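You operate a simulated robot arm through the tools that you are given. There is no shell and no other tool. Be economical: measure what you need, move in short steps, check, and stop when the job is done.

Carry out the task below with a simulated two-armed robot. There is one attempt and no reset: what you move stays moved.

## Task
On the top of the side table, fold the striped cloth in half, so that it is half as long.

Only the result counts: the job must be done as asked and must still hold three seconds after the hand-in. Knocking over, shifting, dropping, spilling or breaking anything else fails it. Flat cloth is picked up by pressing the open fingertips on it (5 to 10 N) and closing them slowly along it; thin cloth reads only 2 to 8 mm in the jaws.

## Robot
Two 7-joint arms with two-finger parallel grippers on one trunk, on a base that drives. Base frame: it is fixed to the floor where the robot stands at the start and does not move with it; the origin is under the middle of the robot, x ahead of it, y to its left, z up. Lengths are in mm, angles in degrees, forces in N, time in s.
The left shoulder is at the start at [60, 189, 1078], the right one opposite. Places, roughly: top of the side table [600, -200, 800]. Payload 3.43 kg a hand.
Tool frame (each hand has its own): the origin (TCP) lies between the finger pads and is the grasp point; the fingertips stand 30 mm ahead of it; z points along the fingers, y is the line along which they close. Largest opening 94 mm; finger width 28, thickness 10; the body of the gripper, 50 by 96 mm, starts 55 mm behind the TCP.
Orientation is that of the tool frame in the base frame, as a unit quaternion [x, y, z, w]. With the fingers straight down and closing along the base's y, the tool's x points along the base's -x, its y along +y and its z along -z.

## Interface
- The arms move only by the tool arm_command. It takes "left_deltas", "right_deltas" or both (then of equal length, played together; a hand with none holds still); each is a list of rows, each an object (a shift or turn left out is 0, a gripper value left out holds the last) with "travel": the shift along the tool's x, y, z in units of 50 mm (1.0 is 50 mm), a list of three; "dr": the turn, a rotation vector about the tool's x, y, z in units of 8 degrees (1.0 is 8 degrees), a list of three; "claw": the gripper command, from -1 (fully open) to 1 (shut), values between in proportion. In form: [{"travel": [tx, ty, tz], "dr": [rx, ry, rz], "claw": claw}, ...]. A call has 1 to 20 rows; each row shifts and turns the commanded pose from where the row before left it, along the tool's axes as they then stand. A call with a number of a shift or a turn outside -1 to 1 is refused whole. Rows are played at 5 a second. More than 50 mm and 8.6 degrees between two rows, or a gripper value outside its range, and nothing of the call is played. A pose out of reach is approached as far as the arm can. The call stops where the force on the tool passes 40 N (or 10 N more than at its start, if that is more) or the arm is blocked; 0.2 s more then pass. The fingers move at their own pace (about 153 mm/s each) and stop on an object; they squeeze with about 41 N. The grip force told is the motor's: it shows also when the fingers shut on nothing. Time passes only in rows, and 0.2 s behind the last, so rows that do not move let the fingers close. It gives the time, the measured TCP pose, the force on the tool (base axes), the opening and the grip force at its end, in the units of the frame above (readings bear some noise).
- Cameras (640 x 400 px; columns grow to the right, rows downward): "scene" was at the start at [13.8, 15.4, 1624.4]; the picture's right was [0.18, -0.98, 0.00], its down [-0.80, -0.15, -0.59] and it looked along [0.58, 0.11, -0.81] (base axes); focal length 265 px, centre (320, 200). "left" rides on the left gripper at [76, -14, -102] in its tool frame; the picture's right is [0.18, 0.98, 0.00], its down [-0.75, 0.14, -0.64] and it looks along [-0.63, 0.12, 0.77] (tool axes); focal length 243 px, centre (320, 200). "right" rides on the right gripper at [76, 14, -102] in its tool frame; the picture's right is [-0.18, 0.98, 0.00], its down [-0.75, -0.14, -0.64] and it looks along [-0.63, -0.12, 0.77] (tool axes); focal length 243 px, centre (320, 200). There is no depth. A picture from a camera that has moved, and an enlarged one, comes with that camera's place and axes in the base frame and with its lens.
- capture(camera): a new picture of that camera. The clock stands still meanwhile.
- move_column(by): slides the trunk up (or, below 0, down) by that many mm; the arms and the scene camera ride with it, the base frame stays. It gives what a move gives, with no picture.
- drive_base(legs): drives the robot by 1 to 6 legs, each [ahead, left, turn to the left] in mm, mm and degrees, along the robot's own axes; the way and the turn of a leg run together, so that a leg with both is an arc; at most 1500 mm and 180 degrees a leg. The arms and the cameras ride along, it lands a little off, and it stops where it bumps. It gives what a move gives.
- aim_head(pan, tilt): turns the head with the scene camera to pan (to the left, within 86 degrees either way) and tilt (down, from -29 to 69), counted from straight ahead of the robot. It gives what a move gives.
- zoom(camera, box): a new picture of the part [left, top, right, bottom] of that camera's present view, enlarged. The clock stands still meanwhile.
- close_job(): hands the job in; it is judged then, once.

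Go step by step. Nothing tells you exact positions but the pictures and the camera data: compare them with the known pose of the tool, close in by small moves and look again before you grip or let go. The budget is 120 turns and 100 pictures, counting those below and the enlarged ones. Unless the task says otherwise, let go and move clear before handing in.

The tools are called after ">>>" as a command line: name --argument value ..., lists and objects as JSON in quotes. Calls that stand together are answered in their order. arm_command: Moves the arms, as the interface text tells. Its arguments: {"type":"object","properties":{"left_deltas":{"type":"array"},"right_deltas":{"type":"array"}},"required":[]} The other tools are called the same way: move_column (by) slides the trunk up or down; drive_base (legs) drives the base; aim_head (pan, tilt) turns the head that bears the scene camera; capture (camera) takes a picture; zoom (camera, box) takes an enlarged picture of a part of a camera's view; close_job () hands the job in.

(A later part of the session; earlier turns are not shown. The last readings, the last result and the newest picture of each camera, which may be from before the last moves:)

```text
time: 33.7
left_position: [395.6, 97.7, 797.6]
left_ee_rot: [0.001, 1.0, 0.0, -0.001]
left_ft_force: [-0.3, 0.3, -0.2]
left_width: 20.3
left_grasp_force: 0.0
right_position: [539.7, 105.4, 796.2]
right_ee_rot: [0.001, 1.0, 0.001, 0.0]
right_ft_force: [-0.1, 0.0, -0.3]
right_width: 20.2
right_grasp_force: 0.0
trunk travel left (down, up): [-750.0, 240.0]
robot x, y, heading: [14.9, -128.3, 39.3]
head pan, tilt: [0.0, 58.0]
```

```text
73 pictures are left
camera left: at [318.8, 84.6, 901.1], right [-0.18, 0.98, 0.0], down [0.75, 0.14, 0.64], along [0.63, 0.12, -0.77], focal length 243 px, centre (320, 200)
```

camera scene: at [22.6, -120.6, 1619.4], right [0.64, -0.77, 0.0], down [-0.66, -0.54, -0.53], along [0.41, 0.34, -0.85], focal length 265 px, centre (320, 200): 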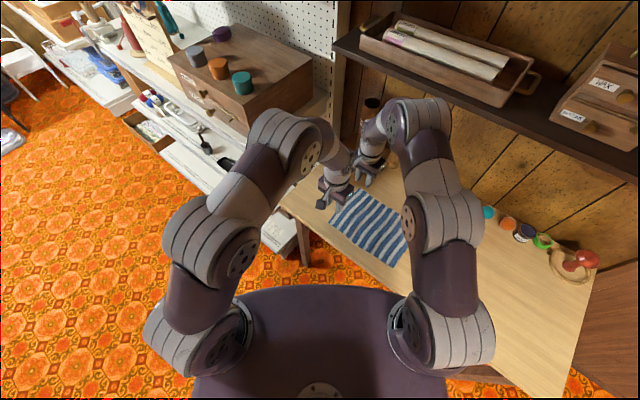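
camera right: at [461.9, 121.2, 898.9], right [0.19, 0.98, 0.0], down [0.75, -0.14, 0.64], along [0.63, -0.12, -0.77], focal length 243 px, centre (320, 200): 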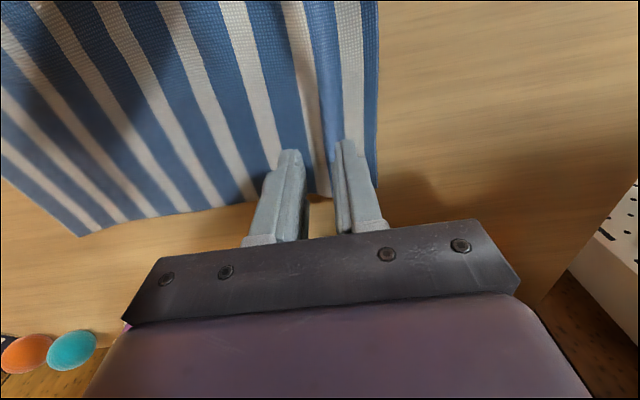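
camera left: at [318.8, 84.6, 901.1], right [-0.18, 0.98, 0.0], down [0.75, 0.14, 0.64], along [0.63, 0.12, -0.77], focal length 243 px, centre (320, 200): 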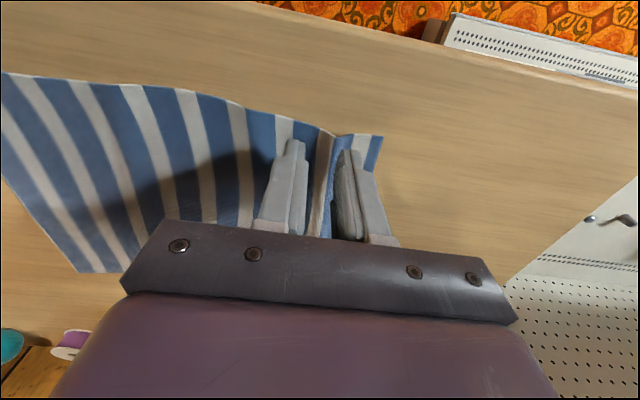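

The edge lies at y≈139–143. I shift both hands outward so the outer finger just catches the edge, then check.

>>> arm_command --left_deltas '[{"travel": [0, 0.48, 0]}, {}]' --right_deltas '[{"travel": [-0.28, 0.4, 0]}, {}]'

>>> arm_command --left_deltas '[{"travel": [0, 0, 0.16]}, {}]' --right_deltas '[{"travel": [0, 0, 0.16]}, {}]'

>>> zoom --camera "right" --box '[220, 80, 440, 220]'

>>> zoom --camera "left" --box '[220, 80, 440, 220]'

```text
time: 34.3
left_position: [394.6, 122.8, 798.3]
left_ee_rot: [0.001, 1.0, 0.001, 0.0]
left_ft_force: [0.4, 0.5, -0.5]
left_width: 20.1
left_grasp_force: 0.1
right_position: [553.7, 125.1, 796.3]
right_ee_rot: [0.001, 1.0, 0.0, -0.001]
right_ft_force: [0.0, -0.3, -0.5]
right_width: 20.4
right_grasp_force: 0.0
trunk travel left (down, up): [-750.0, 240.0]
robot x, y, heading: [11.3, -130.9, 39.2]
head pan, tilt: [0.0, 58.0]
```

```text
time: 34.9
left_position: [394.7, 124.0, 788.5]
left_ee_rot: [0.001, 1.0, -0.001, 0.0]
left_ft_force: [-1.0, -0.3, 0.1]
left_width: 20.1
left_grasp_force: 0.0
right_position: [553.0, 127.7, 788.6]
right_ee_rot: [0.002, 1.0, 0.0, 0.0]
right_ft_force: [0.1, 0.0, -0.3]
right_width: 20.0
right_grasp_force: 0.1
trunk travel left (down, up): [-750.0, 240.0]
robot x, y, heading: [11.7, -128.3, 39.6]
head pan, tilt: [0.0, 58.0]
```

```text
2.86 times, centred on (330, 150) of right
camera zoom: at [475.9, 141.4, 890.7], right [0.19, 0.98, 0.0], down [0.75, -0.14, 0.64], along [0.63, -0.12, -0.77], focal length 693 px, centre (291, 343)
```

zoom: 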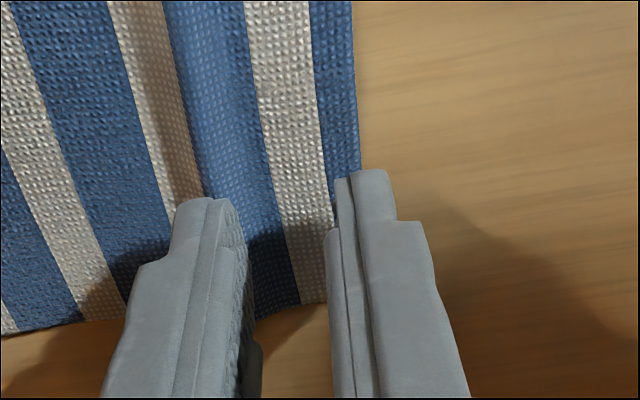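

```text
2.86 times, centred on (330, 150) of left
camera zoom: at [318.5, 109.1, 893.0], right [-0.18, 0.98, 0.0], down [0.75, 0.14, 0.64], along [0.63, 0.12, -0.77], focal length 693 px, centre (291, 343)
```

zoom: 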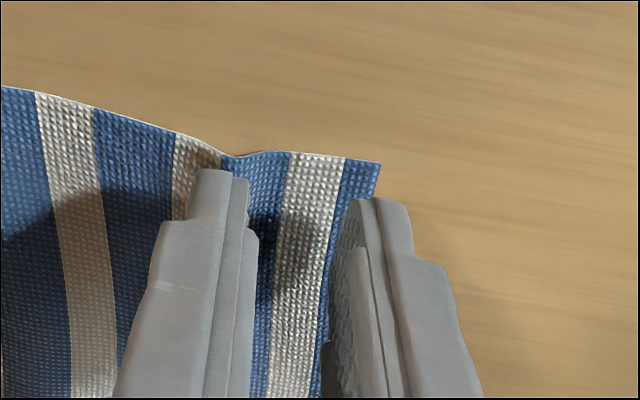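

Outer fingertips overlap the edge by about 5 mm. I nudge 2 mm inward and press down.

>>> arm_command --left_deltas '[{"travel": [0, -0.05, 0.1]}, {}]' --right_deltas '[{"travel": [0, -0.05, 0.1]}, {}]'

>>> arm_command --left_deltas '[{"travel": [0, 0, 0.05]}, {}]' --right_deltas '[{"travel": [0, 0, 0.05]}, {}]'

```text
time: 35.5
left_position: [395.0, 121.1, 783.2]
left_ee_rot: [0.002, 1.0, 0.0, -0.001]
left_ft_force: [-0.1, 0.1, -0.1]
left_width: 20.5
left_grasp_force: 0.0
right_position: [551.5, 123.7, 782.6]
right_ee_rot: [0.002, 1.0, 0.0, -0.001]
right_ft_force: [0.5, -0.7, -0.2]
right_width: 20.2
right_grasp_force: 0.0
trunk travel left (down, up): [-750.0, 240.0]
robot x, y, heading: [10.3, -127.0, 39.5]
head pan, tilt: [0.0, 58.0]
```

```text
time: 36.1
left_position: [394.2, 121.4, 783.9]
left_ee_rot: [0.001, 1.0, -0.001, 0.001]
left_ft_force: [0.6, 0.3, 1.9]
left_width: 20.0
left_grasp_force: 0.1
right_position: [551.7, 123.7, 781.7]
right_ee_rot: [0.001, 1.0, 0.0, 0.001]
right_ft_force: [0.3, 0.2, 7.9]
right_width: 20.0
right_grasp_force: 0.1
trunk travel left (down, up): [-750.0, 240.0]
robot x, y, heading: [8.1, -134.9, 39.7]
head pan, tilt: [0.0, 58.0]
```

>>> arm_command --left_deltas '[{"travel": [0, 0, 0.02]}, {}]'

>>> arm_command --left_deltas '[{"claw": 0.62}, {"claw": 0.67}, {"claw": 0.72}, {"claw": 0.77}, {"claw": 0.82}, {"claw": 0.87}, {"claw": 0.92}, {"claw": 1}, {"claw": 1}, {"claw": 1}]' --right_deltas '[{"claw": 0.62}, {"claw": 0.67}, {"claw": 0.72}, {"claw": 0.77}, {"claw": 0.82}, {"claw": 0.87}, {"claw": 0.92}, {"claw": 1}, {"claw": 1}, {"claw": 1}]'

>>> zoom --camera "right" --box '[220, 80, 440, 220]'

>>> zoom --camera "left" --box '[220, 80, 440, 220]'

```text
time: 36.7
left_position: [394.5, 121.5, 781.2]
left_ee_rot: [0.001, 1.0, 0.001, 0.003]
left_ft_force: [-2.0, 2.7, 13.9]
left_width: 20.3
left_grasp_force: 0.1
right_position: [551.0, 124.0, 781.3]
right_ee_rot: [0.001, 1.0, 0.001, 0.001]
right_ft_force: [1.7, 1.3, 7.1]
right_width: 20.3
right_grasp_force: 0.2
trunk travel left (down, up): [-750.0, 240.0]
robot x, y, heading: [11.6, -125.9, 39.4]
head pan, tilt: [0.0, 58.0]
```

```text
time: 38.9
left_position: [393.8, 119.3, 780.9]
left_ee_rot: [0.001, 1.0, 0.001, 0.002]
left_ft_force: [1.8, 0.2, 22.6]
left_width: 0.0
left_grasp_force: 33.2
right_position: [550.4, 123.5, 781.3]
right_ee_rot: [0.001, 1.0, 0.001, 0.001]
right_ft_force: [-1.3, 0.0, 6.2]
right_width: 0.3
right_grasp_force: 32.4
trunk travel left (down, up): [-750.0, 240.0]
robot x, y, heading: [10.6, -128.1, 39.5]
head pan, tilt: [0.0, 58.0]
```

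```text
2.86 times, centred on (330, 150) of right
camera zoom: at [474.3, 138.5, 883.6], right [0.19, 0.98, 0.0], down [0.75, -0.14, 0.64], along [0.63, -0.12, -0.77], focal length 693 px, centre (291, 343)
```

zoom: 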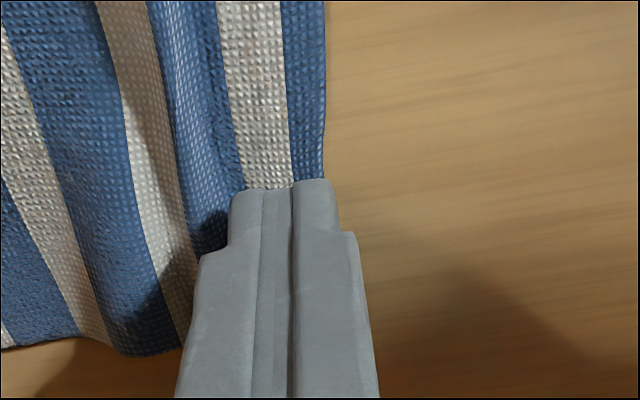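

```text
2.86 times, centred on (330, 150) of left
camera zoom: at [317.1, 105.7, 885.2], right [-0.18, 0.98, 0.0], down [0.75, 0.14, 0.64], along [0.63, 0.12, -0.76], focal length 693 px, centre (291, 343)
```

zoom: 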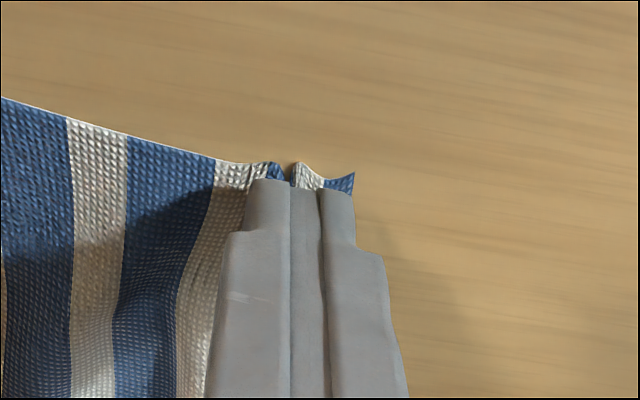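

The fingers slid over the cloth without gathering it (width 0). I'll reopen to 30 mm with a little more overlap at the edge.

>>> arm_command --left_deltas '[{"claw": 0.57}, {"travel": [0, 0, -0.1]}, {"travel": [0, 0, -0.2]}, {"claw": 0.36}, {}]' --right_deltas '[{"claw": 0.57}, {"travel": [0, 0, -0.1]}, {"travel": [0, 0, -0.2]}, {"claw": 0.36}, {}]'

>>> capture --camera "right"

>>> capture --camera "left"

```text
time: 40.1
left_position: [395.3, 118.9, 794.0]
left_ee_rot: [0.001, 1.0, 0.0, 0.0]
left_ft_force: [1.0, 0.3, -1.1]
left_width: 30.2
left_grasp_force: 0.1
right_position: [552.0, 125.3, 794.5]
right_ee_rot: [0.002, 1.0, 0.0, 0.001]
right_ft_force: [0.0, 0.2, -0.7]
right_width: 30.5
right_grasp_force: 0.1
trunk travel left (down, up): [-750.0, 240.0]
robot x, y, heading: [9.0, -132.1, 39.4]
head pan, tilt: [0.0, 58.0]
```

```text
68 pictures are left
camera right: at [475.6, 140.0, 897.3], right [0.19, 0.98, 0.0], down [0.75, -0.14, 0.64], along [0.63, -0.12, -0.77], focal length 243 px, centre (320, 200)
```

right: 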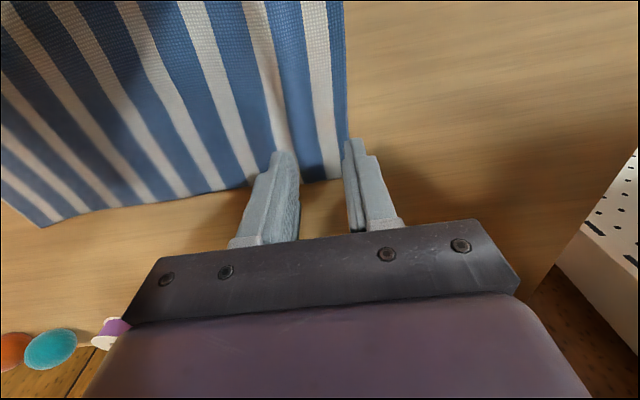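

```text
67 pictures are left
camera left: at [319.1, 105.4, 898.4], right [-0.18, 0.98, 0.0], down [0.75, 0.14, 0.64], along [0.63, 0.12, -0.77], focal length 243 px, centre (320, 200)
```

left: 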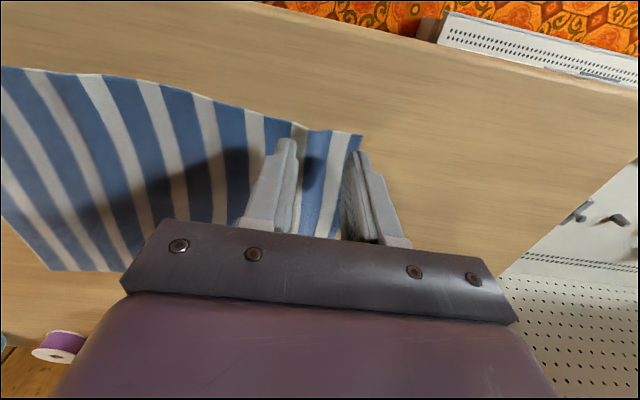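

>>> arm_command --left_deltas '[{"travel": [0, -0.12, 0.12]}, {"travel": [0, 0, 0.1]}, {}]' --right_deltas '[{"travel": [0, -0.16, 0.12]}, {"travel": [0, 0, 0.1]}, {}]'

>>> arm_command --left_deltas '[{"travel": [0, 0, 0.06]}, {}]' --right_deltas '[{"travel": [0, 0, 0.06]}, {}]'

>>> zoom --camera "right" --box '[220, 80, 440, 220]'

>>> zoom --camera "left" --box '[220, 80, 440, 220]'

```text
time: 40.9
left_position: [395.9, 112.9, 782.7]
left_ee_rot: [0.001, 1.0, 0.001, 0.0]
left_ft_force: [-0.3, -0.2, 0.8]
left_width: 30.0
left_grasp_force: 0.1
right_position: [551.7, 115.9, 784.0]
right_ee_rot: [0.001, 1.0, 0.0, 0.0]
right_ft_force: [0.2, -0.4, -1.5]
right_width: 30.2
right_grasp_force: 0.1
trunk travel left (down, up): [-750.0, 240.0]
robot x, y, heading: [12.4, -130.6, 39.7]
head pan, tilt: [0.0, 58.0]
```

```text
time: 41.5
left_position: [394.7, 113.7, 780.5]
left_ee_rot: [0.001, 1.0, 0.0, 0.001]
left_ft_force: [-0.5, 0.2, 5.3]
left_width: 30.0
left_grasp_force: 0.1
right_position: [552.1, 116.3, 780.9]
right_ee_rot: [0.001, 1.0, 0.0, 0.001]
right_ft_force: [0.9, -0.6, 3.4]
right_width: 29.9
right_grasp_force: 0.0
trunk travel left (down, up): [-750.0, 240.0]
robot x, y, heading: [14.8, -129.3, 39.6]
head pan, tilt: [0.0, 58.0]
```

```text
2.86 times, centred on (330, 150) of right
camera zoom: at [475.0, 131.1, 883.7], right [0.19, 0.98, 0.0], down [0.75, -0.14, 0.64], along [0.63, -0.12, -0.77], focal length 693 px, centre (291, 343)
```

zoom: 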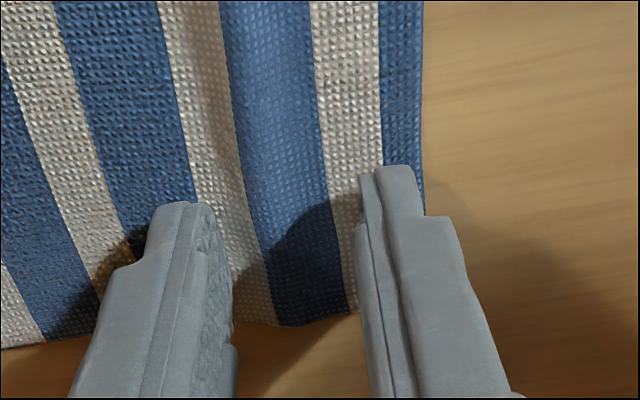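

```text
2.86 times, centred on (330, 150) of left
camera zoom: at [318.9, 99.6, 885.6], right [-0.18, 0.98, 0.0], down [0.75, 0.14, 0.64], along [0.63, 0.12, -0.77], focal length 693 px, centre (291, 343)
```

zoom: 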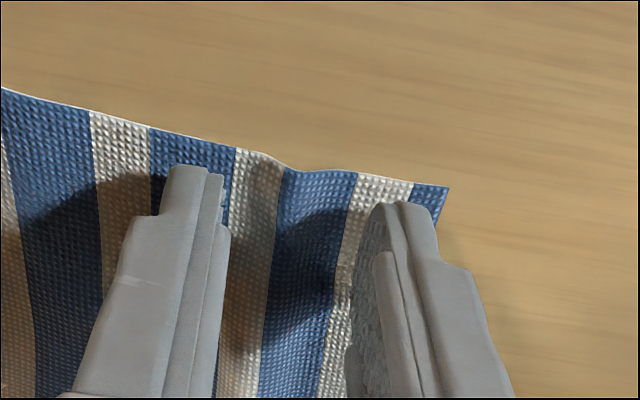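

Good placement: the outer fingers sit just inside the edge. I add slight pressure and close slowly.

>>> arm_command --left_deltas '[{"travel": [0, 0, 0.01]}, {"claw": 0.42}, {"claw": 0.48}, {"claw": 0.54}, {"claw": 0.6}, {"claw": 0.66}, {"claw": 0.72}, {"claw": 0.78}, {"claw": 0.84}, {"claw": 0.9}, {"claw": 1}, {"claw": 1}, {"claw": 1}]' --right_deltas '[{"travel": [0, 0, 0.014]}, {"claw": 0.42}, {"claw": 0.48}, {"claw": 0.54}, {"claw": 0.6}, {"claw": 0.66}, {"claw": 0.72}, {"claw": 0.78}, {"claw": 0.84}, {"claw": 0.9}, {"claw": 1}, {"claw": 1}, {"claw": 1}]'

>>> zoom --camera "right" --box '[220, 80, 440, 220]'

>>> zoom --camera "left" --box '[220, 80, 440, 220]'

```text
time: 44.3
left_position: [395.8, 113.8, 781.6]
left_ee_rot: [0.001, 1.0, 0.0, 0.001]
left_ft_force: [2.7, 0.7, 8.2]
left_width: 2.0
left_grasp_force: 36.8
right_position: [551.6, 116.3, 781.5]
right_ee_rot: [0.001, 1.0, 0.001, 0.001]
right_ft_force: [-2.8, 1.9, 10.0]
right_width: 1.8
right_grasp_force: 36.5
trunk travel left (down, up): [-750.0, 240.0]
robot x, y, heading: [13.1, -127.9, 39.5]
head pan, tilt: [0.0, 58.0]
```

```text
2.86 times, centred on (330, 150) of right
camera zoom: at [474.5, 130.6, 883.5], right [0.19, 0.98, 0.0], down [0.75, -0.14, 0.64], along [0.63, -0.12, -0.77], focal length 693 px, centre (291, 343)
```

zoom: 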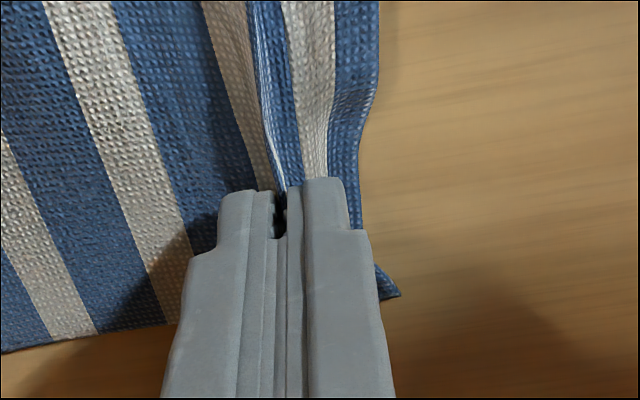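

```text
2.86 times, centred on (330, 150) of left
camera zoom: at [318.1, 99.3, 885.4], right [-0.18, 0.98, 0.0], down [0.75, 0.14, 0.64], along [0.63, 0.12, -0.77], focal length 693 px, centre (291, 343)
```

zoom: 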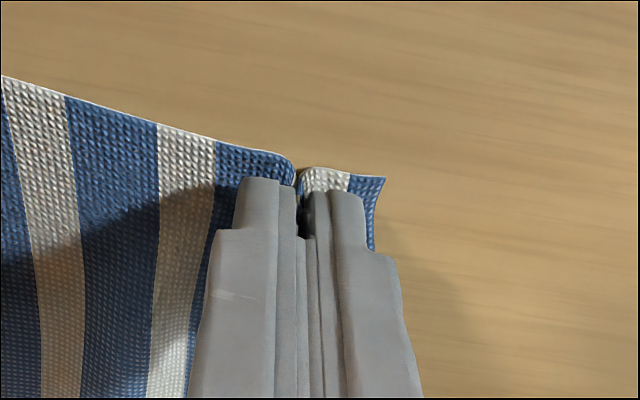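

Both hold cloth again, but with the ridge parallel to the edge about 25 mm would double back. Pinching along x right at the edge leaves only a tiny flap, so I release, lift and yaw both hands by 90°.

>>> arm_command --left_deltas '[{"claw": 0.7}, {"claw": 0.36}, {"travel": [0, 0, -0.2], "claw": 0.3}, {"travel": [0, 0, -1]}, {"travel": [0, 0, -0.8]}, {"dr": [0, 0, -1]}, {"dr": [0, 0, -1]}, {"dr": [0, 0, -1]}, {"dr": [0, 0, -1]}, {"dr": [0, 0, -1]}, {"dr": [0, 0, -1]}, {"dr": [0, 0, -1]}, {"dr": [0, 0, -1]}, {"dr": [0, 0, -1]}, {"dr": [0, 0, -1]}, {"dr": [0, 0, -1]}, {"dr": [0, 0, -0.25]}, {}]' --right_deltas '[{"claw": 0.7}, {"claw": 0.36}, {"travel": [0, 0, -0.2], "claw": 0.3}, {"travel": [0, 0, -1]}, {"travel": [0, 0, -0.8]}, {"dr": [0, 0, -1]}, {"dr": [0, 0, -1]}, {"dr": [0, 0, -1]}, {"dr": [0, 0, -1]}, {"dr": [0, 0, -1]}, {"dr": [0, 0, -1]}, {"dr": [0, 0, -1]}, {"dr": [0, 0, -1]}, {"dr": [0, 0, -1]}, {"dr": [0, 0, -1]}, {"dr": [0, 0, -1]}, {"dr": [0, 0, -0.25]}, {}]'

>>> capture --camera "right"

>>> capture --camera "left"

>>> capture --camera "scene"

```text
time: 48.1
left_position: [395.3, 114.0, 880.8]
left_ee_rot: [-0.707, 0.707, 0.0, 0.0]
left_ft_force: [0.7, -0.5, -0.2]
left_width: 32.8
left_grasp_force: 0.1
right_position: [553.2, 116.5, 880.8]
right_ee_rot: [0.708, -0.706, 0.0, 0.0]
right_ft_force: [-0.1, 0.1, -0.5]
right_width: 32.9
right_grasp_force: 0.1
trunk travel left (down, up): [-750.0, 240.0]
robot x, y, heading: [11.3, -129.2, 39.5]
head pan, tilt: [0.0, 58.0]
```

```text
62 pictures are left
camera right: at [538.2, 40.8, 983.0], right [-0.98, 0.18, 0.0], down [0.14, 0.75, 0.64], along [0.12, 0.63, -0.77], focal length 243 px, centre (320, 200)
```

right: 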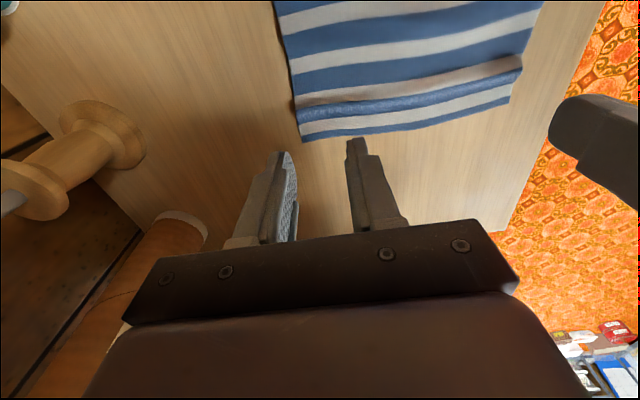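

```text
61 pictures are left
camera left: at [409.6, 38.0, 984.9], right [-0.98, -0.18, 0.0], down [-0.14, 0.75, 0.64], along [-0.12, 0.63, -0.77], focal length 243 px, centre (320, 200)
```

left: 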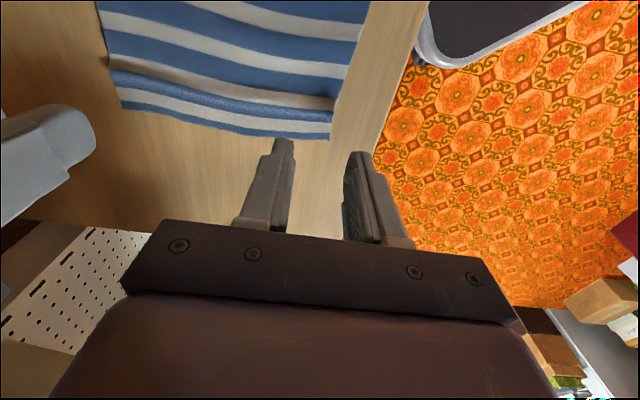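

```text
60 pictures are left
camera scene: at [20.5, -121.6, 1619.3], right [0.64, -0.77, 0.0], down [-0.65, -0.54, -0.53], along [0.41, 0.34, -0.85], focal length 265 px, centre (320, 200)
```

scene: 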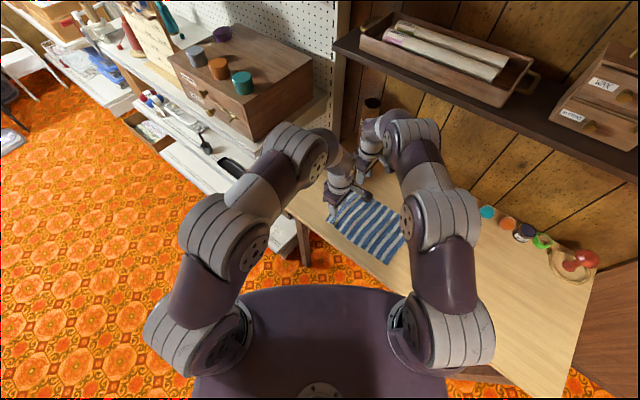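

The left edge is now at y≈147, near corner x≈380, far x≈578. I move so that only about 10 mm of the finger width overlaps the edge, and come down to 12 mm above.

>>> arm_command --left_deltas '[{"travel": [-0.74, -0.3, 0]}, {"travel": [0, 0, 0.85]}, {"travel": [0, 0, 0.85]}, {}]' --right_deltas '[{"travel": [-0.69, 0.1, 0]}, {"travel": [0, 0, 0.85]}, {"travel": [0, 0, 0.85]}, {}]'

>>> capture --camera "right"

>>> capture --camera "left"

```text
time: 49.1
left_position: [411.3, 151.4, 796.8]
left_ee_rot: [-0.706, 0.708, -0.001, 0.0]
left_ft_force: [0.3, -0.3, 0.6]
left_width: 33.0
left_grasp_force: 0.1
right_position: [547.4, 148.0, 797.0]
right_ee_rot: [-0.707, 0.708, 0.0, 0.0]
right_ft_force: [-0.4, -0.2, 0.3]
right_width: 33.0
right_grasp_force: 0.1
trunk travel left (down, up): [-750.0, 240.0]
robot x, y, heading: [13.0, -129.7, 39.7]
head pan, tilt: [0.0, 58.0]
```

```text
59 pictures are left
camera right: at [532.0, 72.6, 899.0], right [-0.98, 0.18, 0.0], down [0.14, 0.75, 0.64], along [0.12, 0.63, -0.77], focal length 243 px, centre (320, 200)
```

right: 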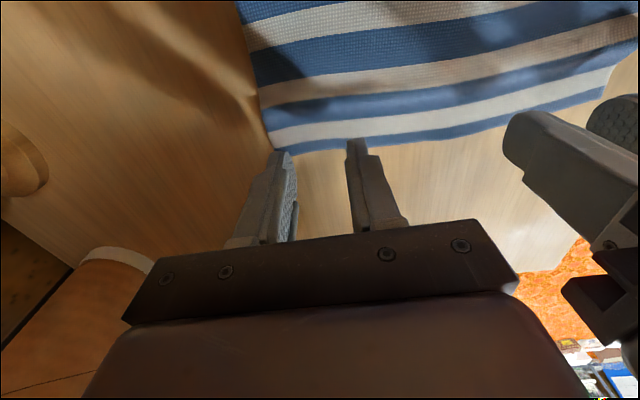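

```text
58 pictures are left
camera left: at [425.3, 74.8, 899.0], right [-0.98, -0.18, 0.0], down [-0.14, 0.75, 0.64], along [-0.12, 0.63, -0.77], focal length 243 px, centre (320, 200)
```

left: 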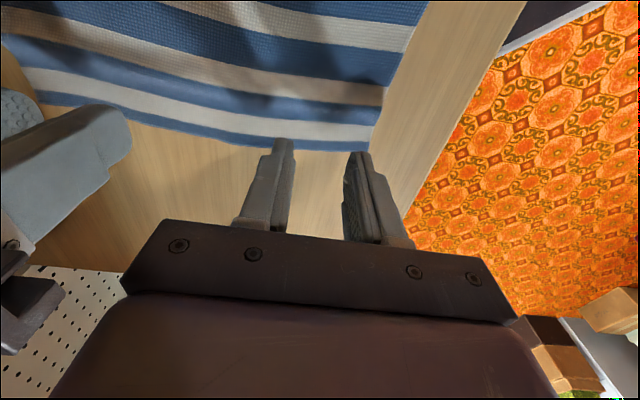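

>>> arm_command --left_deltas '[{"travel": [-0.04, 0, 0.14]}, {"travel": [0, 0, 0.13]}, {}]' --right_deltas '[{"travel": [-0.04, 0, 0.14]}, {"travel": [0, 0, 0.13]}, {}]'

>>> arm_command --left_deltas '[{"travel": [0, 0, 0.06]}, {}]' --right_deltas '[{"travel": [0, 0, 0.06]}, {}]'

>>> zoom --camera "right" --box '[220, 80, 440, 220]'

>>> zoom --camera "left" --box '[220, 80, 440, 220]'

```text
time: 49.9
left_position: [412.0, 152.8, 782.3]
left_ee_rot: [-0.707, 0.708, 0.0, 0.001]
left_ft_force: [-0.8, 0.0, 0.5]
left_width: 32.8
left_grasp_force: 0.0
right_position: [548.2, 151.9, 783.5]
right_ee_rot: [-0.706, 0.708, -0.001, 0.001]
right_ft_force: [0.5, 0.1, 0.2]
right_width: 33.2
right_grasp_force: 0.1
trunk travel left (down, up): [-750.0, 240.0]
robot x, y, heading: [11.2, -127.6, 39.6]
head pan, tilt: [0.0, 58.0]
```

```text
time: 50.5
left_position: [411.8, 153.2, 780.8]
left_ee_rot: [-0.706, 0.708, -0.002, 0.002]
left_ft_force: [0.4, -0.7, 19.5]
left_width: 33.1
left_grasp_force: 0.1
right_position: [546.4, 151.4, 782.1]
right_ee_rot: [-0.707, 0.708, 0.0, 0.001]
right_ft_force: [-0.1, -0.7, 0.4]
right_width: 33.1
right_grasp_force: 0.0
trunk travel left (down, up): [-750.0, 240.0]
robot x, y, heading: [8.6, -128.5, 39.7]
head pan, tilt: [0.0, 58.0]
```

```text
2.86 times, centred on (330, 150) of right
camera zoom: at [531.3, 75.6, 884.1], right [-0.98, 0.19, 0.0], down [0.14, 0.75, 0.64], along [0.12, 0.63, -0.77], focal length 693 px, centre (291, 343)
```

zoom: 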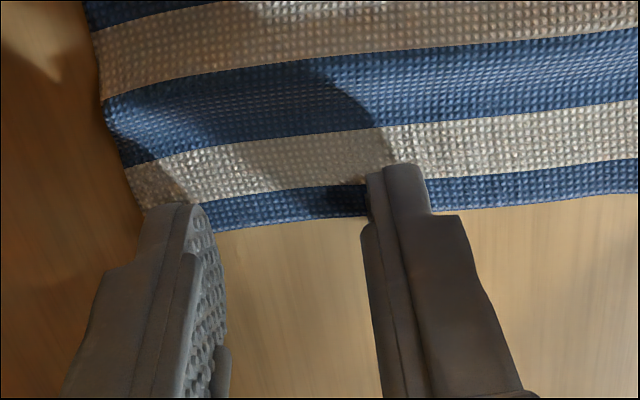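

```text
2.86 times, centred on (330, 150) of left
camera zoom: at [425.0, 76.4, 885.4], right [-0.98, -0.18, 0.0], down [-0.14, 0.75, 0.64], along [-0.11, 0.63, -0.77], focal length 693 px, centre (291, 343)
```

zoom: 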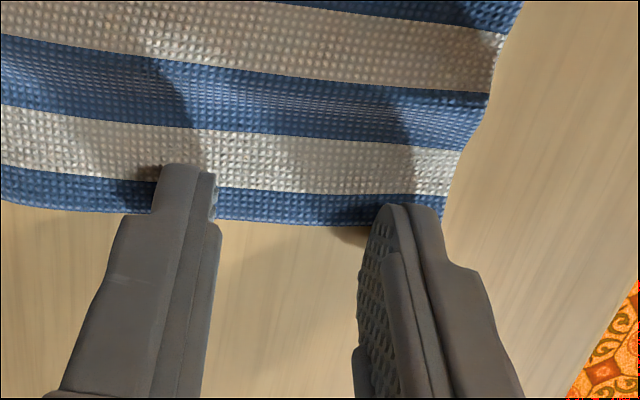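

Overlap is a bit scant and the right hand sits close to the far corner. I lift slightly, shift 4–5 mm inward, and press again.

>>> arm_command --left_deltas '[{"travel": [0, 0, -0.14]}, {"travel": [0.09, 0, 0]}, {"travel": [0, 0, 0.08]}, {"travel": [0, 0, 0.04]}, {}]' --right_deltas '[{"travel": [0, 0, -0.1]}, {"travel": [0.09, 0.16, 0]}, {"travel": [0, 0, 0.08]}, {"travel": [0, 0, 0.04]}, {}]'

>>> arm_command --left_deltas '[{"travel": [0, 0, 0.005]}, {}]' --right_deltas '[{"travel": [0, 0, 0.015]}, {}]'

```text
time: 51.7
left_position: [410.2, 149.1, 781.4]
left_ee_rot: [-0.707, 0.707, 0.0, 0.001]
left_ft_force: [-0.1, 0.0, 4.0]
left_width: 32.8
left_grasp_force: 0.0
right_position: [540.3, 148.6, 782.0]
right_ee_rot: [-0.706, 0.708, -0.001, 0.002]
right_ft_force: [2.1, -0.8, 14.1]
right_width: 32.5
right_grasp_force: 0.0
trunk travel left (down, up): [-750.0, 240.0]
robot x, y, heading: [14.9, -130.1, 39.7]
head pan, tilt: [0.0, 58.0]
```

```text
time: 52.3
left_position: [410.6, 147.8, 781.4]
left_ee_rot: [-0.707, 0.708, 0.0, 0.001]
left_ft_force: [-0.1, -0.2, 2.9]
left_width: 32.7
left_grasp_force: 0.1
right_position: [539.8, 148.4, 782.3]
right_ee_rot: [-0.706, 0.708, 0.0, 0.003]
right_ft_force: [4.8, 0.8, 27.5]
right_width: 31.9
right_grasp_force: 0.2
trunk travel left (down, up): [-750.0, 240.0]
robot x, y, heading: [12.2, -128.1, 39.5]
head pan, tilt: [0.0, 58.0]
```

>>> arm_command --left_deltas '[{"travel": [0, 0, 0.02]}, {}]' --right_deltas '[{"travel": [0, 0, -0.03]}, {}]'

>>> zoom --camera "right" --box '[220, 80, 440, 220]'

>>> zoom --camera "left" --box '[220, 80, 440, 220]'

```text
time: 52.9
left_position: [409.5, 148.3, 782.0]
left_ee_rot: [-0.706, 0.708, 0.0, 0.002]
left_ft_force: [1.5, -1.3, 11.0]
left_width: 33.1
left_grasp_force: 0.0
right_position: [538.7, 148.1, 781.4]
right_ee_rot: [-0.707, 0.708, 0.001, 0.001]
right_ft_force: [4.4, 3.1, 19.3]
right_width: 31.7
right_grasp_force: 0.0
trunk travel left (down, up): [-750.0, 240.0]
robot x, y, heading: [12.9, -126.2, 39.2]
head pan, tilt: [0.0, 58.0]
```

```text
2.86 times, centred on (330, 150) of right
camera zoom: at [522.7, 72.0, 883.3], right [-0.98, 0.19, 0.0], down [0.14, 0.75, 0.64], along [0.12, 0.63, -0.77], focal length 693 px, centre (291, 343)
```

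zoom: 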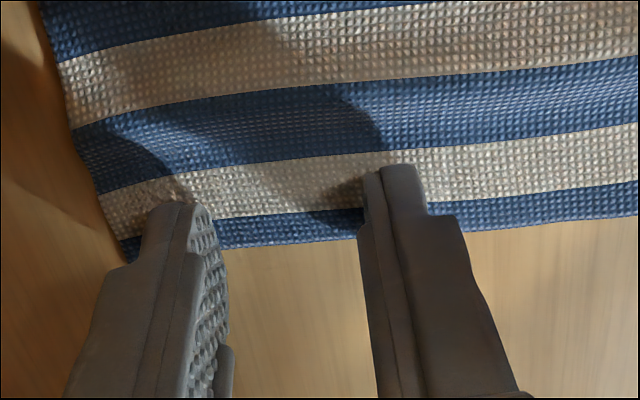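

```text
2.86 times, centred on (330, 150) of left
camera zoom: at [423.5, 72.0, 885.4], right [-0.98, -0.18, 0.0], down [-0.14, 0.75, 0.64], along [-0.12, 0.63, -0.77], focal length 693 px, centre (291, 343)
```

zoom: 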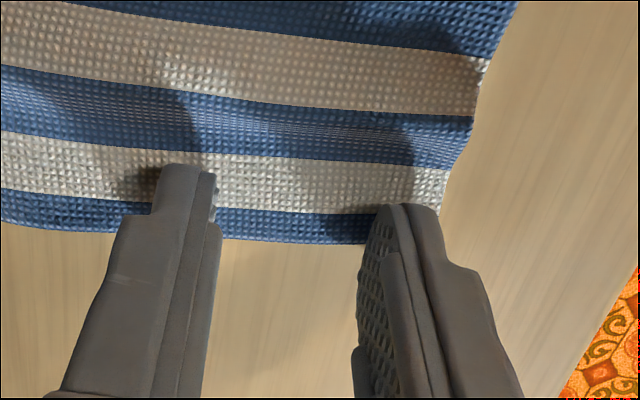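

Overlap is about 10 mm and the force near target. I close slowly.

>>> arm_command --left_deltas '[{}, {"claw": 0.42}, {"claw": 0.48}, {"claw": 0.54}, {"claw": 0.6}, {"claw": 0.66}, {"claw": 0.72}, {"claw": 0.78}, {"claw": 0.84}, {"claw": 0.9}, {"claw": 1}, {"claw": 1}, {"claw": 1}]' --right_deltas '[{"travel": [0, 0, -0.02]}, {"claw": 0.42}, {"claw": 0.48}, {"claw": 0.54}, {"claw": 0.6}, {"claw": 0.66}, {"claw": 0.72}, {"claw": 0.78}, {"claw": 0.84}, {"claw": 0.9}, {"claw": 1}, {"claw": 1}, {"claw": 1}]'

>>> zoom --camera "right" --box '[220, 80, 440, 220]'

>>> zoom --camera "left" --box '[220, 80, 440, 220]'

```text
time: 55.7
left_position: [410.3, 149.2, 782.1]
left_ee_rot: [-0.706, 0.708, -0.001, 0.003]
left_ft_force: [15.0, 0.3, 14.9]
left_width: 2.0
left_grasp_force: 36.7
right_position: [537.3, 148.6, 781.6]
right_ee_rot: [-0.706, 0.708, 0.0, -0.001]
right_ft_force: [-15.8, -0.1, 4.2]
right_width: 4.9
right_grasp_force: 39.3
trunk travel left (down, up): [-750.0, 240.0]
robot x, y, heading: [12.6, -129.2, 39.8]
head pan, tilt: [0.0, 58.0]
```

```text
2.86 times, centred on (330, 150) of right
camera zoom: at [522.1, 72.1, 883.7], right [-0.98, 0.19, 0.0], down [0.14, 0.75, 0.64], along [0.12, 0.63, -0.77], focal length 693 px, centre (291, 343)
```

zoom: 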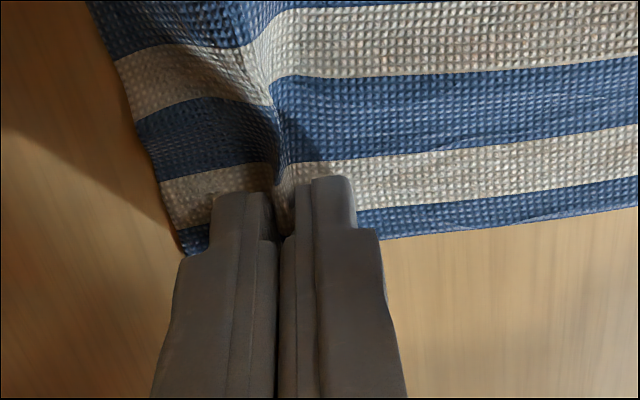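

```text
2.86 times, centred on (330, 150) of left
camera zoom: at [424.0, 72.3, 885.4], right [-0.98, -0.18, 0.0], down [-0.14, 0.75, 0.64], along [-0.11, 0.63, -0.77], focal length 693 px, centre (291, 343)
```

zoom: 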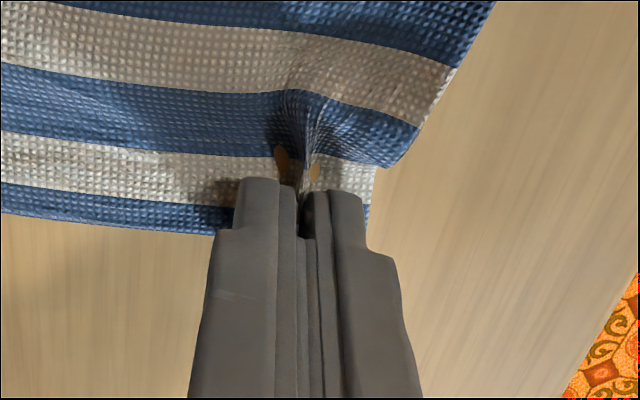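

Both corners are firmly gripped with the edge itself in the jaws. I ease the tension and lift along a first arc, then look.

>>> arm_command --left_deltas '[{"travel": [0, -0.06, -0.3]}, {"travel": [0.05, 0, -0.5]}, {"travel": [0.15, 0, -0.5]}, {"travel": [0.25, 0, -0.45]}, {}]' --right_deltas '[{"travel": [0, 0.06, -0.3]}, {"travel": [0.05, 0, -0.5]}, {"travel": [0.15, 0, -0.5]}, {"travel": [0.25, 0, -0.45]}, {}]'

>>> capture --camera "right"

>>> capture --camera "scene"

```text
time: 56.9
left_position: [414.6, 128.7, 868.5]
left_ee_rot: [-0.706, 0.708, 0.001, -0.001]
left_ft_force: [7.6, 0.6, -0.4]
left_width: 1.7
left_grasp_force: 36.3
right_position: [537.5, 126.4, 868.3]
right_ee_rot: [-0.706, 0.708, 0.0, 0.0]
right_ft_force: [-6.6, -1.1, 0.1]
right_width: 2.6
right_grasp_force: 36.7
trunk travel left (down, up): [-750.0, 240.0]
robot x, y, heading: [8.4, -130.1, 39.5]
head pan, tilt: [0.0, 58.0]
```

```text
51 pictures are left
camera right: at [522.8, 50.5, 969.7], right [-0.98, 0.19, 0.0], down [0.14, 0.75, 0.64], along [0.12, 0.63, -0.77], focal length 243 px, centre (320, 200)
```

right: 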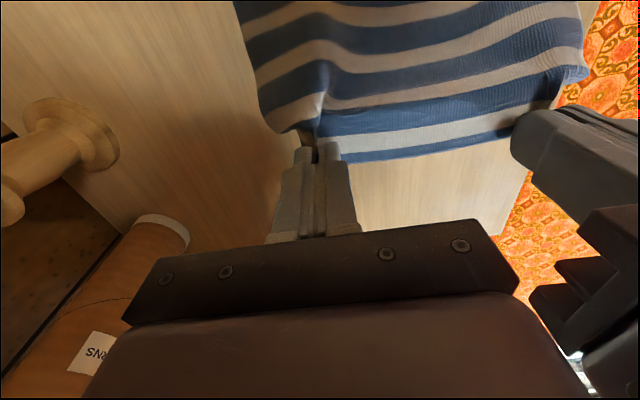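

```text
50 pictures are left
camera scene: at [21.2, -120.6, 1619.3], right [0.64, -0.77, 0.0], down [-0.65, -0.54, -0.53], along [0.41, 0.34, -0.85], focal length 265 px, centre (320, 200)
```

scene: 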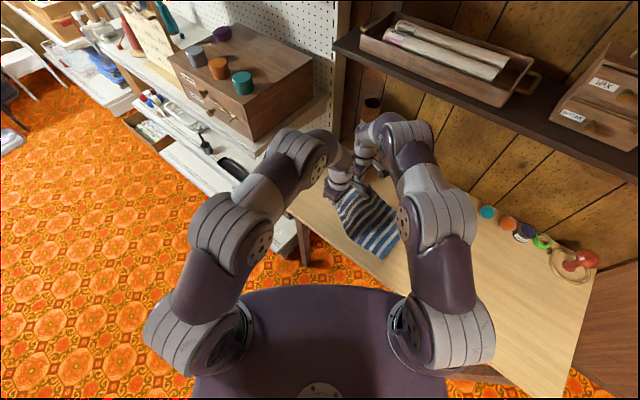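

The edge lifts cleanly. I zoom on the scene to locate the right edge, which must stay put.

>>> zoom --camera "scene" --box '[310, 160, 430, 275]'

```text
3.48 times, centred on (370, 218) of scene
camera zoom: at [21.2, -120.6, 1619.3], right [0.64, -0.77, 0.0], down [-0.65, -0.54, -0.53], along [0.41, 0.34, -0.85], focal length 920 px, centre (146, 139)
```

zoom: 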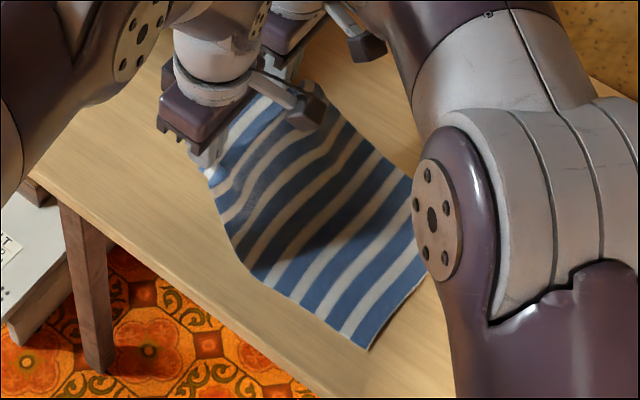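

The right edge looks to be near y≈−95; I recheck it with a different head angle for a second estimate.

>>> aim_head --pan -20 --tilt 62

>>> zoom --camera "scene" --box '[220, 100, 420, 225]'

```text
time: 57.8
left_position: [415.0, 127.1, 869.0]
left_ee_rot: [-0.706, 0.708, 0.001, 0.001]
left_ft_force: [6.5, -0.4, -0.2]
left_width: 2.0
left_grasp_force: 36.4
right_position: [536.0, 124.9, 868.6]
right_ee_rot: [-0.707, 0.708, 0.0, 0.0]
right_ft_force: [-7.2, -0.7, -0.8]
right_width: 2.1
right_grasp_force: 36.7
trunk travel left (down, up): [-750.0, 240.0]
robot x, y, heading: [7.7, -131.5, 39.5]
head pan, tilt: [-20.0, 62.0]
```

```text
3.20 times, centred on (320, 162) of scene
camera zoom: at [27.8, -144.0, 1614.7], right [0.33, -0.94, 0.0], down [-0.83, -0.3, -0.47], along [0.44, 0.16, -0.88], focal length 847 px, centre (320, 320)
```

zoom: 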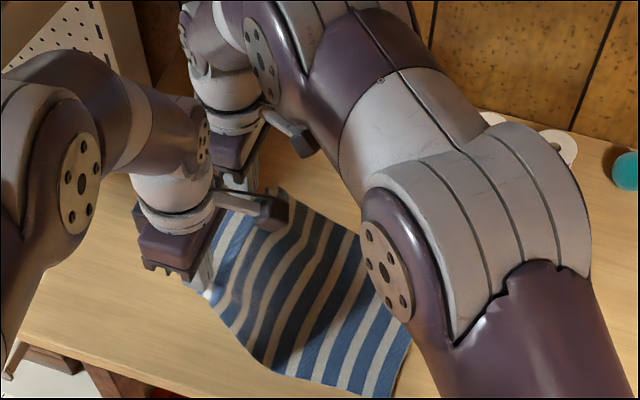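

The right edge is at y≈−93, so the cloth slid left a bit and the fold line will fall near y≈45. I continue the arc with the arms, then sidestep the base by 100 mm along −y while holding the cloth up.

>>> arm_command --left_deltas '[{"travel": [0.34, 0, -0.26]}, {"travel": [0.34, 0, -0.24]}, {"travel": [0.34, 0, -0.24]}, {}]' --right_deltas '[{"travel": [0.34, 0, -0.26]}, {"travel": [0.34, 0, -0.24]}, {"travel": [0.34, 0, -0.24]}, {}]'

>>> drive_base --legs '[[-63.6, -77.2, 0]]'

>>> capture --camera "scene"

>>> capture --camera "left"

```text
time: 58.8
left_position: [413.0, 77.1, 903.8]
left_ee_rot: [-0.706, 0.708, 0.0, 0.0]
left_ft_force: [8.2, 0.7, -0.4]
left_width: 2.0
left_grasp_force: 37.3
right_position: [536.4, 75.9, 905.5]
right_ee_rot: [-0.707, 0.708, 0.0, 0.0]
right_ft_force: [-8.6, 0.8, -0.4]
right_width: 2.4
right_grasp_force: 37.4
trunk travel left (down, up): [-750.0, 240.0]
robot x, y, heading: [16.5, -127.8, 39.7]
head pan, tilt: [-20.0, 62.0]
```

```text
time: 59.9
left_position: [412.3, -24.0, 904.1]
left_ee_rot: [-0.707, 0.708, -0.001, -0.001]
left_ft_force: [8.2, 0.0, 0.2]
left_width: 2.0
left_grasp_force: 36.7
right_position: [535.5, -25.2, 906.3]
right_ee_rot: [-0.707, 0.707, 0.0, -0.001]
right_ft_force: [-8.5, -1.5, 0.8]
right_width: 2.4
right_grasp_force: 37.1
trunk travel left (down, up): [-750.0, 240.0]
robot x, y, heading: [11.4, -229.7, 39.5]
head pan, tilt: [-20.0, 62.0]
```

```text
47 pictures are left
camera scene: at [27.0, -244.2, 1614.7], right [0.33, -0.94, 0.0], down [-0.83, -0.3, -0.47], along [0.44, 0.16, -0.88], focal length 265 px, centre (320, 200)
```

scene: 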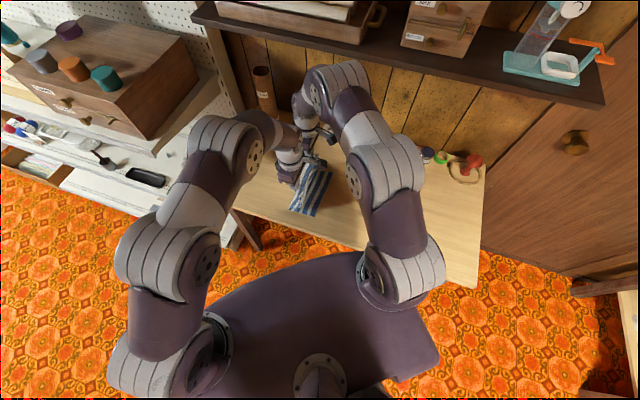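

```text
46 pictures are left
camera left: at [426.5, -99.7, 1008.9], right [-0.98, -0.18, 0.0], down [-0.14, 0.75, 0.64], along [-0.12, 0.63, -0.77], focal length 243 px, centre (320, 200)
```

left: 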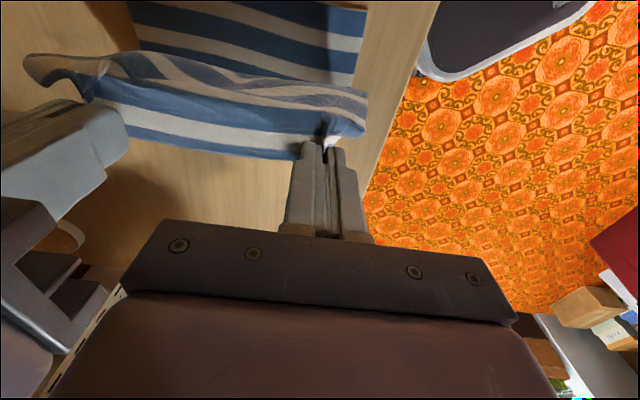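

Cloth is draped taut over the fold. I lower along the second half of the arc, pausing about 30 mm above the table.

>>> arm_command --left_deltas '[{"travel": [0.5, 0, 0.54]}, {"travel": [0.42, 0, 0.64]}, {"travel": [0.2, 0, 0.6]}, {}]' --right_deltas '[{"travel": [0.5, 0, 0.54]}, {"travel": [0.42, 0, 0.66]}, {"travel": [0.2, 0, 0.6]}, {}]'

>>> capture --camera "left"

>>> capture --camera "right"

>>> zoom --camera "scene" --box '[240, 120, 400, 220]'

```text
time: 60.9
left_position: [412.0, -83.0, 815.7]
left_ee_rot: [-0.707, 0.708, 0.0, 0.001]
left_ft_force: [6.0, 0.8, -0.2]
left_width: 1.5
left_grasp_force: 36.3
right_position: [534.7, -80.9, 815.2]
right_ee_rot: [0.707, -0.707, -0.001, -0.001]
right_ft_force: [-7.3, -0.8, -0.7]
right_width: 2.2
right_grasp_force: 36.8
trunk travel left (down, up): [-750.0, 240.0]
robot x, y, heading: [9.5, -227.0, 39.8]
head pan, tilt: [-20.0, 62.0]
```

```text
45 pictures are left
camera left: at [426.1, -158.3, 919.6], right [-0.98, -0.18, 0.0], down [-0.14, 0.75, 0.64], along [-0.12, 0.63, -0.77], focal length 243 px, centre (320, 200)
```

left: 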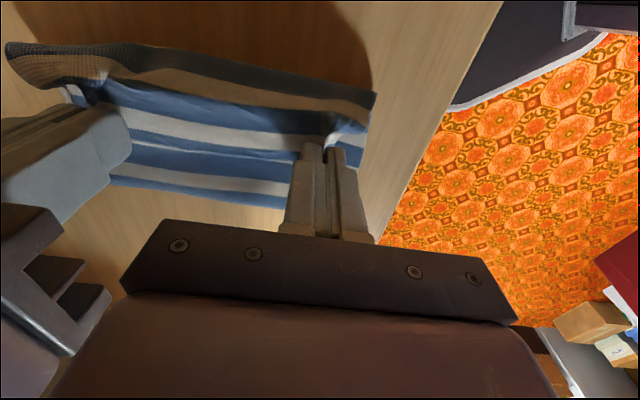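

```text
44 pictures are left
camera right: at [519.7, -156.8, 918.2], right [-0.98, 0.18, 0.0], down [0.14, 0.75, 0.64], along [0.12, 0.63, -0.77], focal length 243 px, centre (320, 200)
```

right: 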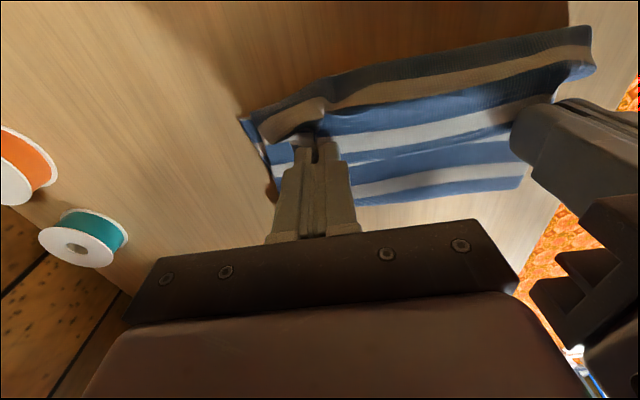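

```text
4.00 times, centred on (320, 170) of scene
camera zoom: at [26.2, -243.8, 1614.7], right [0.33, -0.94, 0.0], down [-0.83, -0.3, -0.47], along [0.44, 0.16, -0.88], focal length 1059 px, centre (320, 320)
```

zoom: 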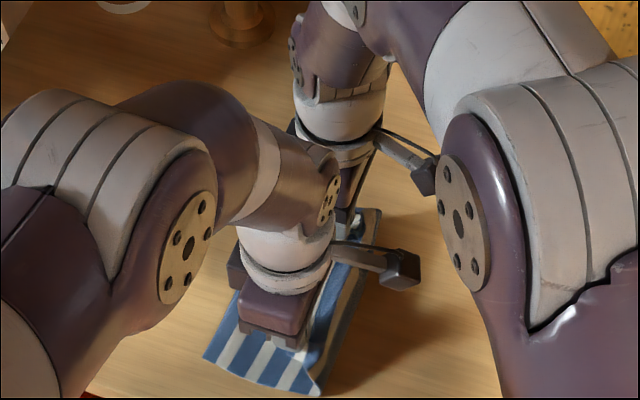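

I need a clearer reading of the layers before letting go, so I zoom in on both hand views.

>>> zoom --camera "left" --box '[0, 10, 400, 230]'

>>> zoom --camera "right" --box '[220, 0, 620, 220]'

```text
1.60 times, centred on (200, 120) of left
camera zoom: at [426.1, -158.3, 919.6], right [-0.98, -0.18, 0.0], down [-0.14, 0.75, 0.64], along [-0.12, 0.63, -0.77], focal length 388 px, centre (512, 328)
```

zoom: 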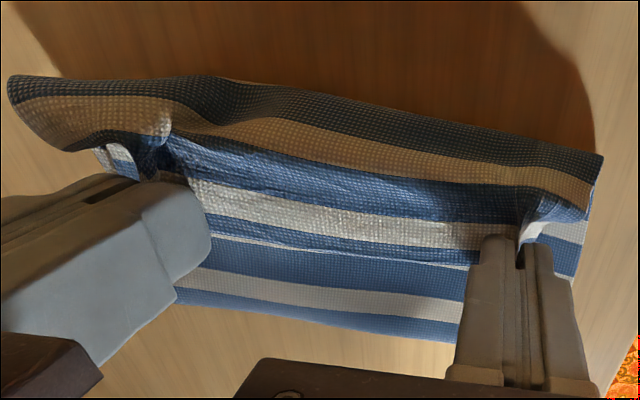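

```text
1.60 times, centred on (420, 110) of right
camera zoom: at [519.7, -156.8, 918.2], right [-0.98, 0.18, 0.0], down [0.14, 0.75, 0.64], along [0.12, 0.63, -0.77], focal length 388 px, centre (160, 344)
```

zoom: 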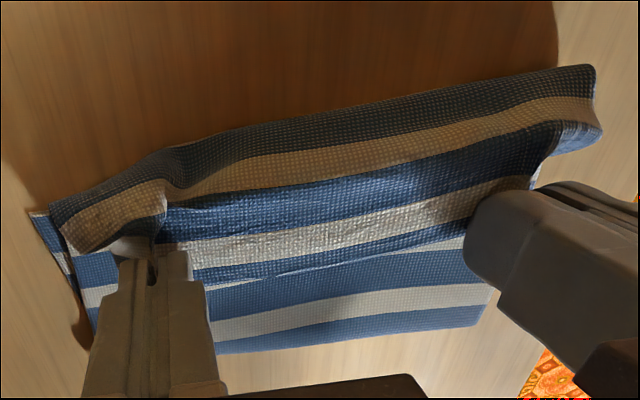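

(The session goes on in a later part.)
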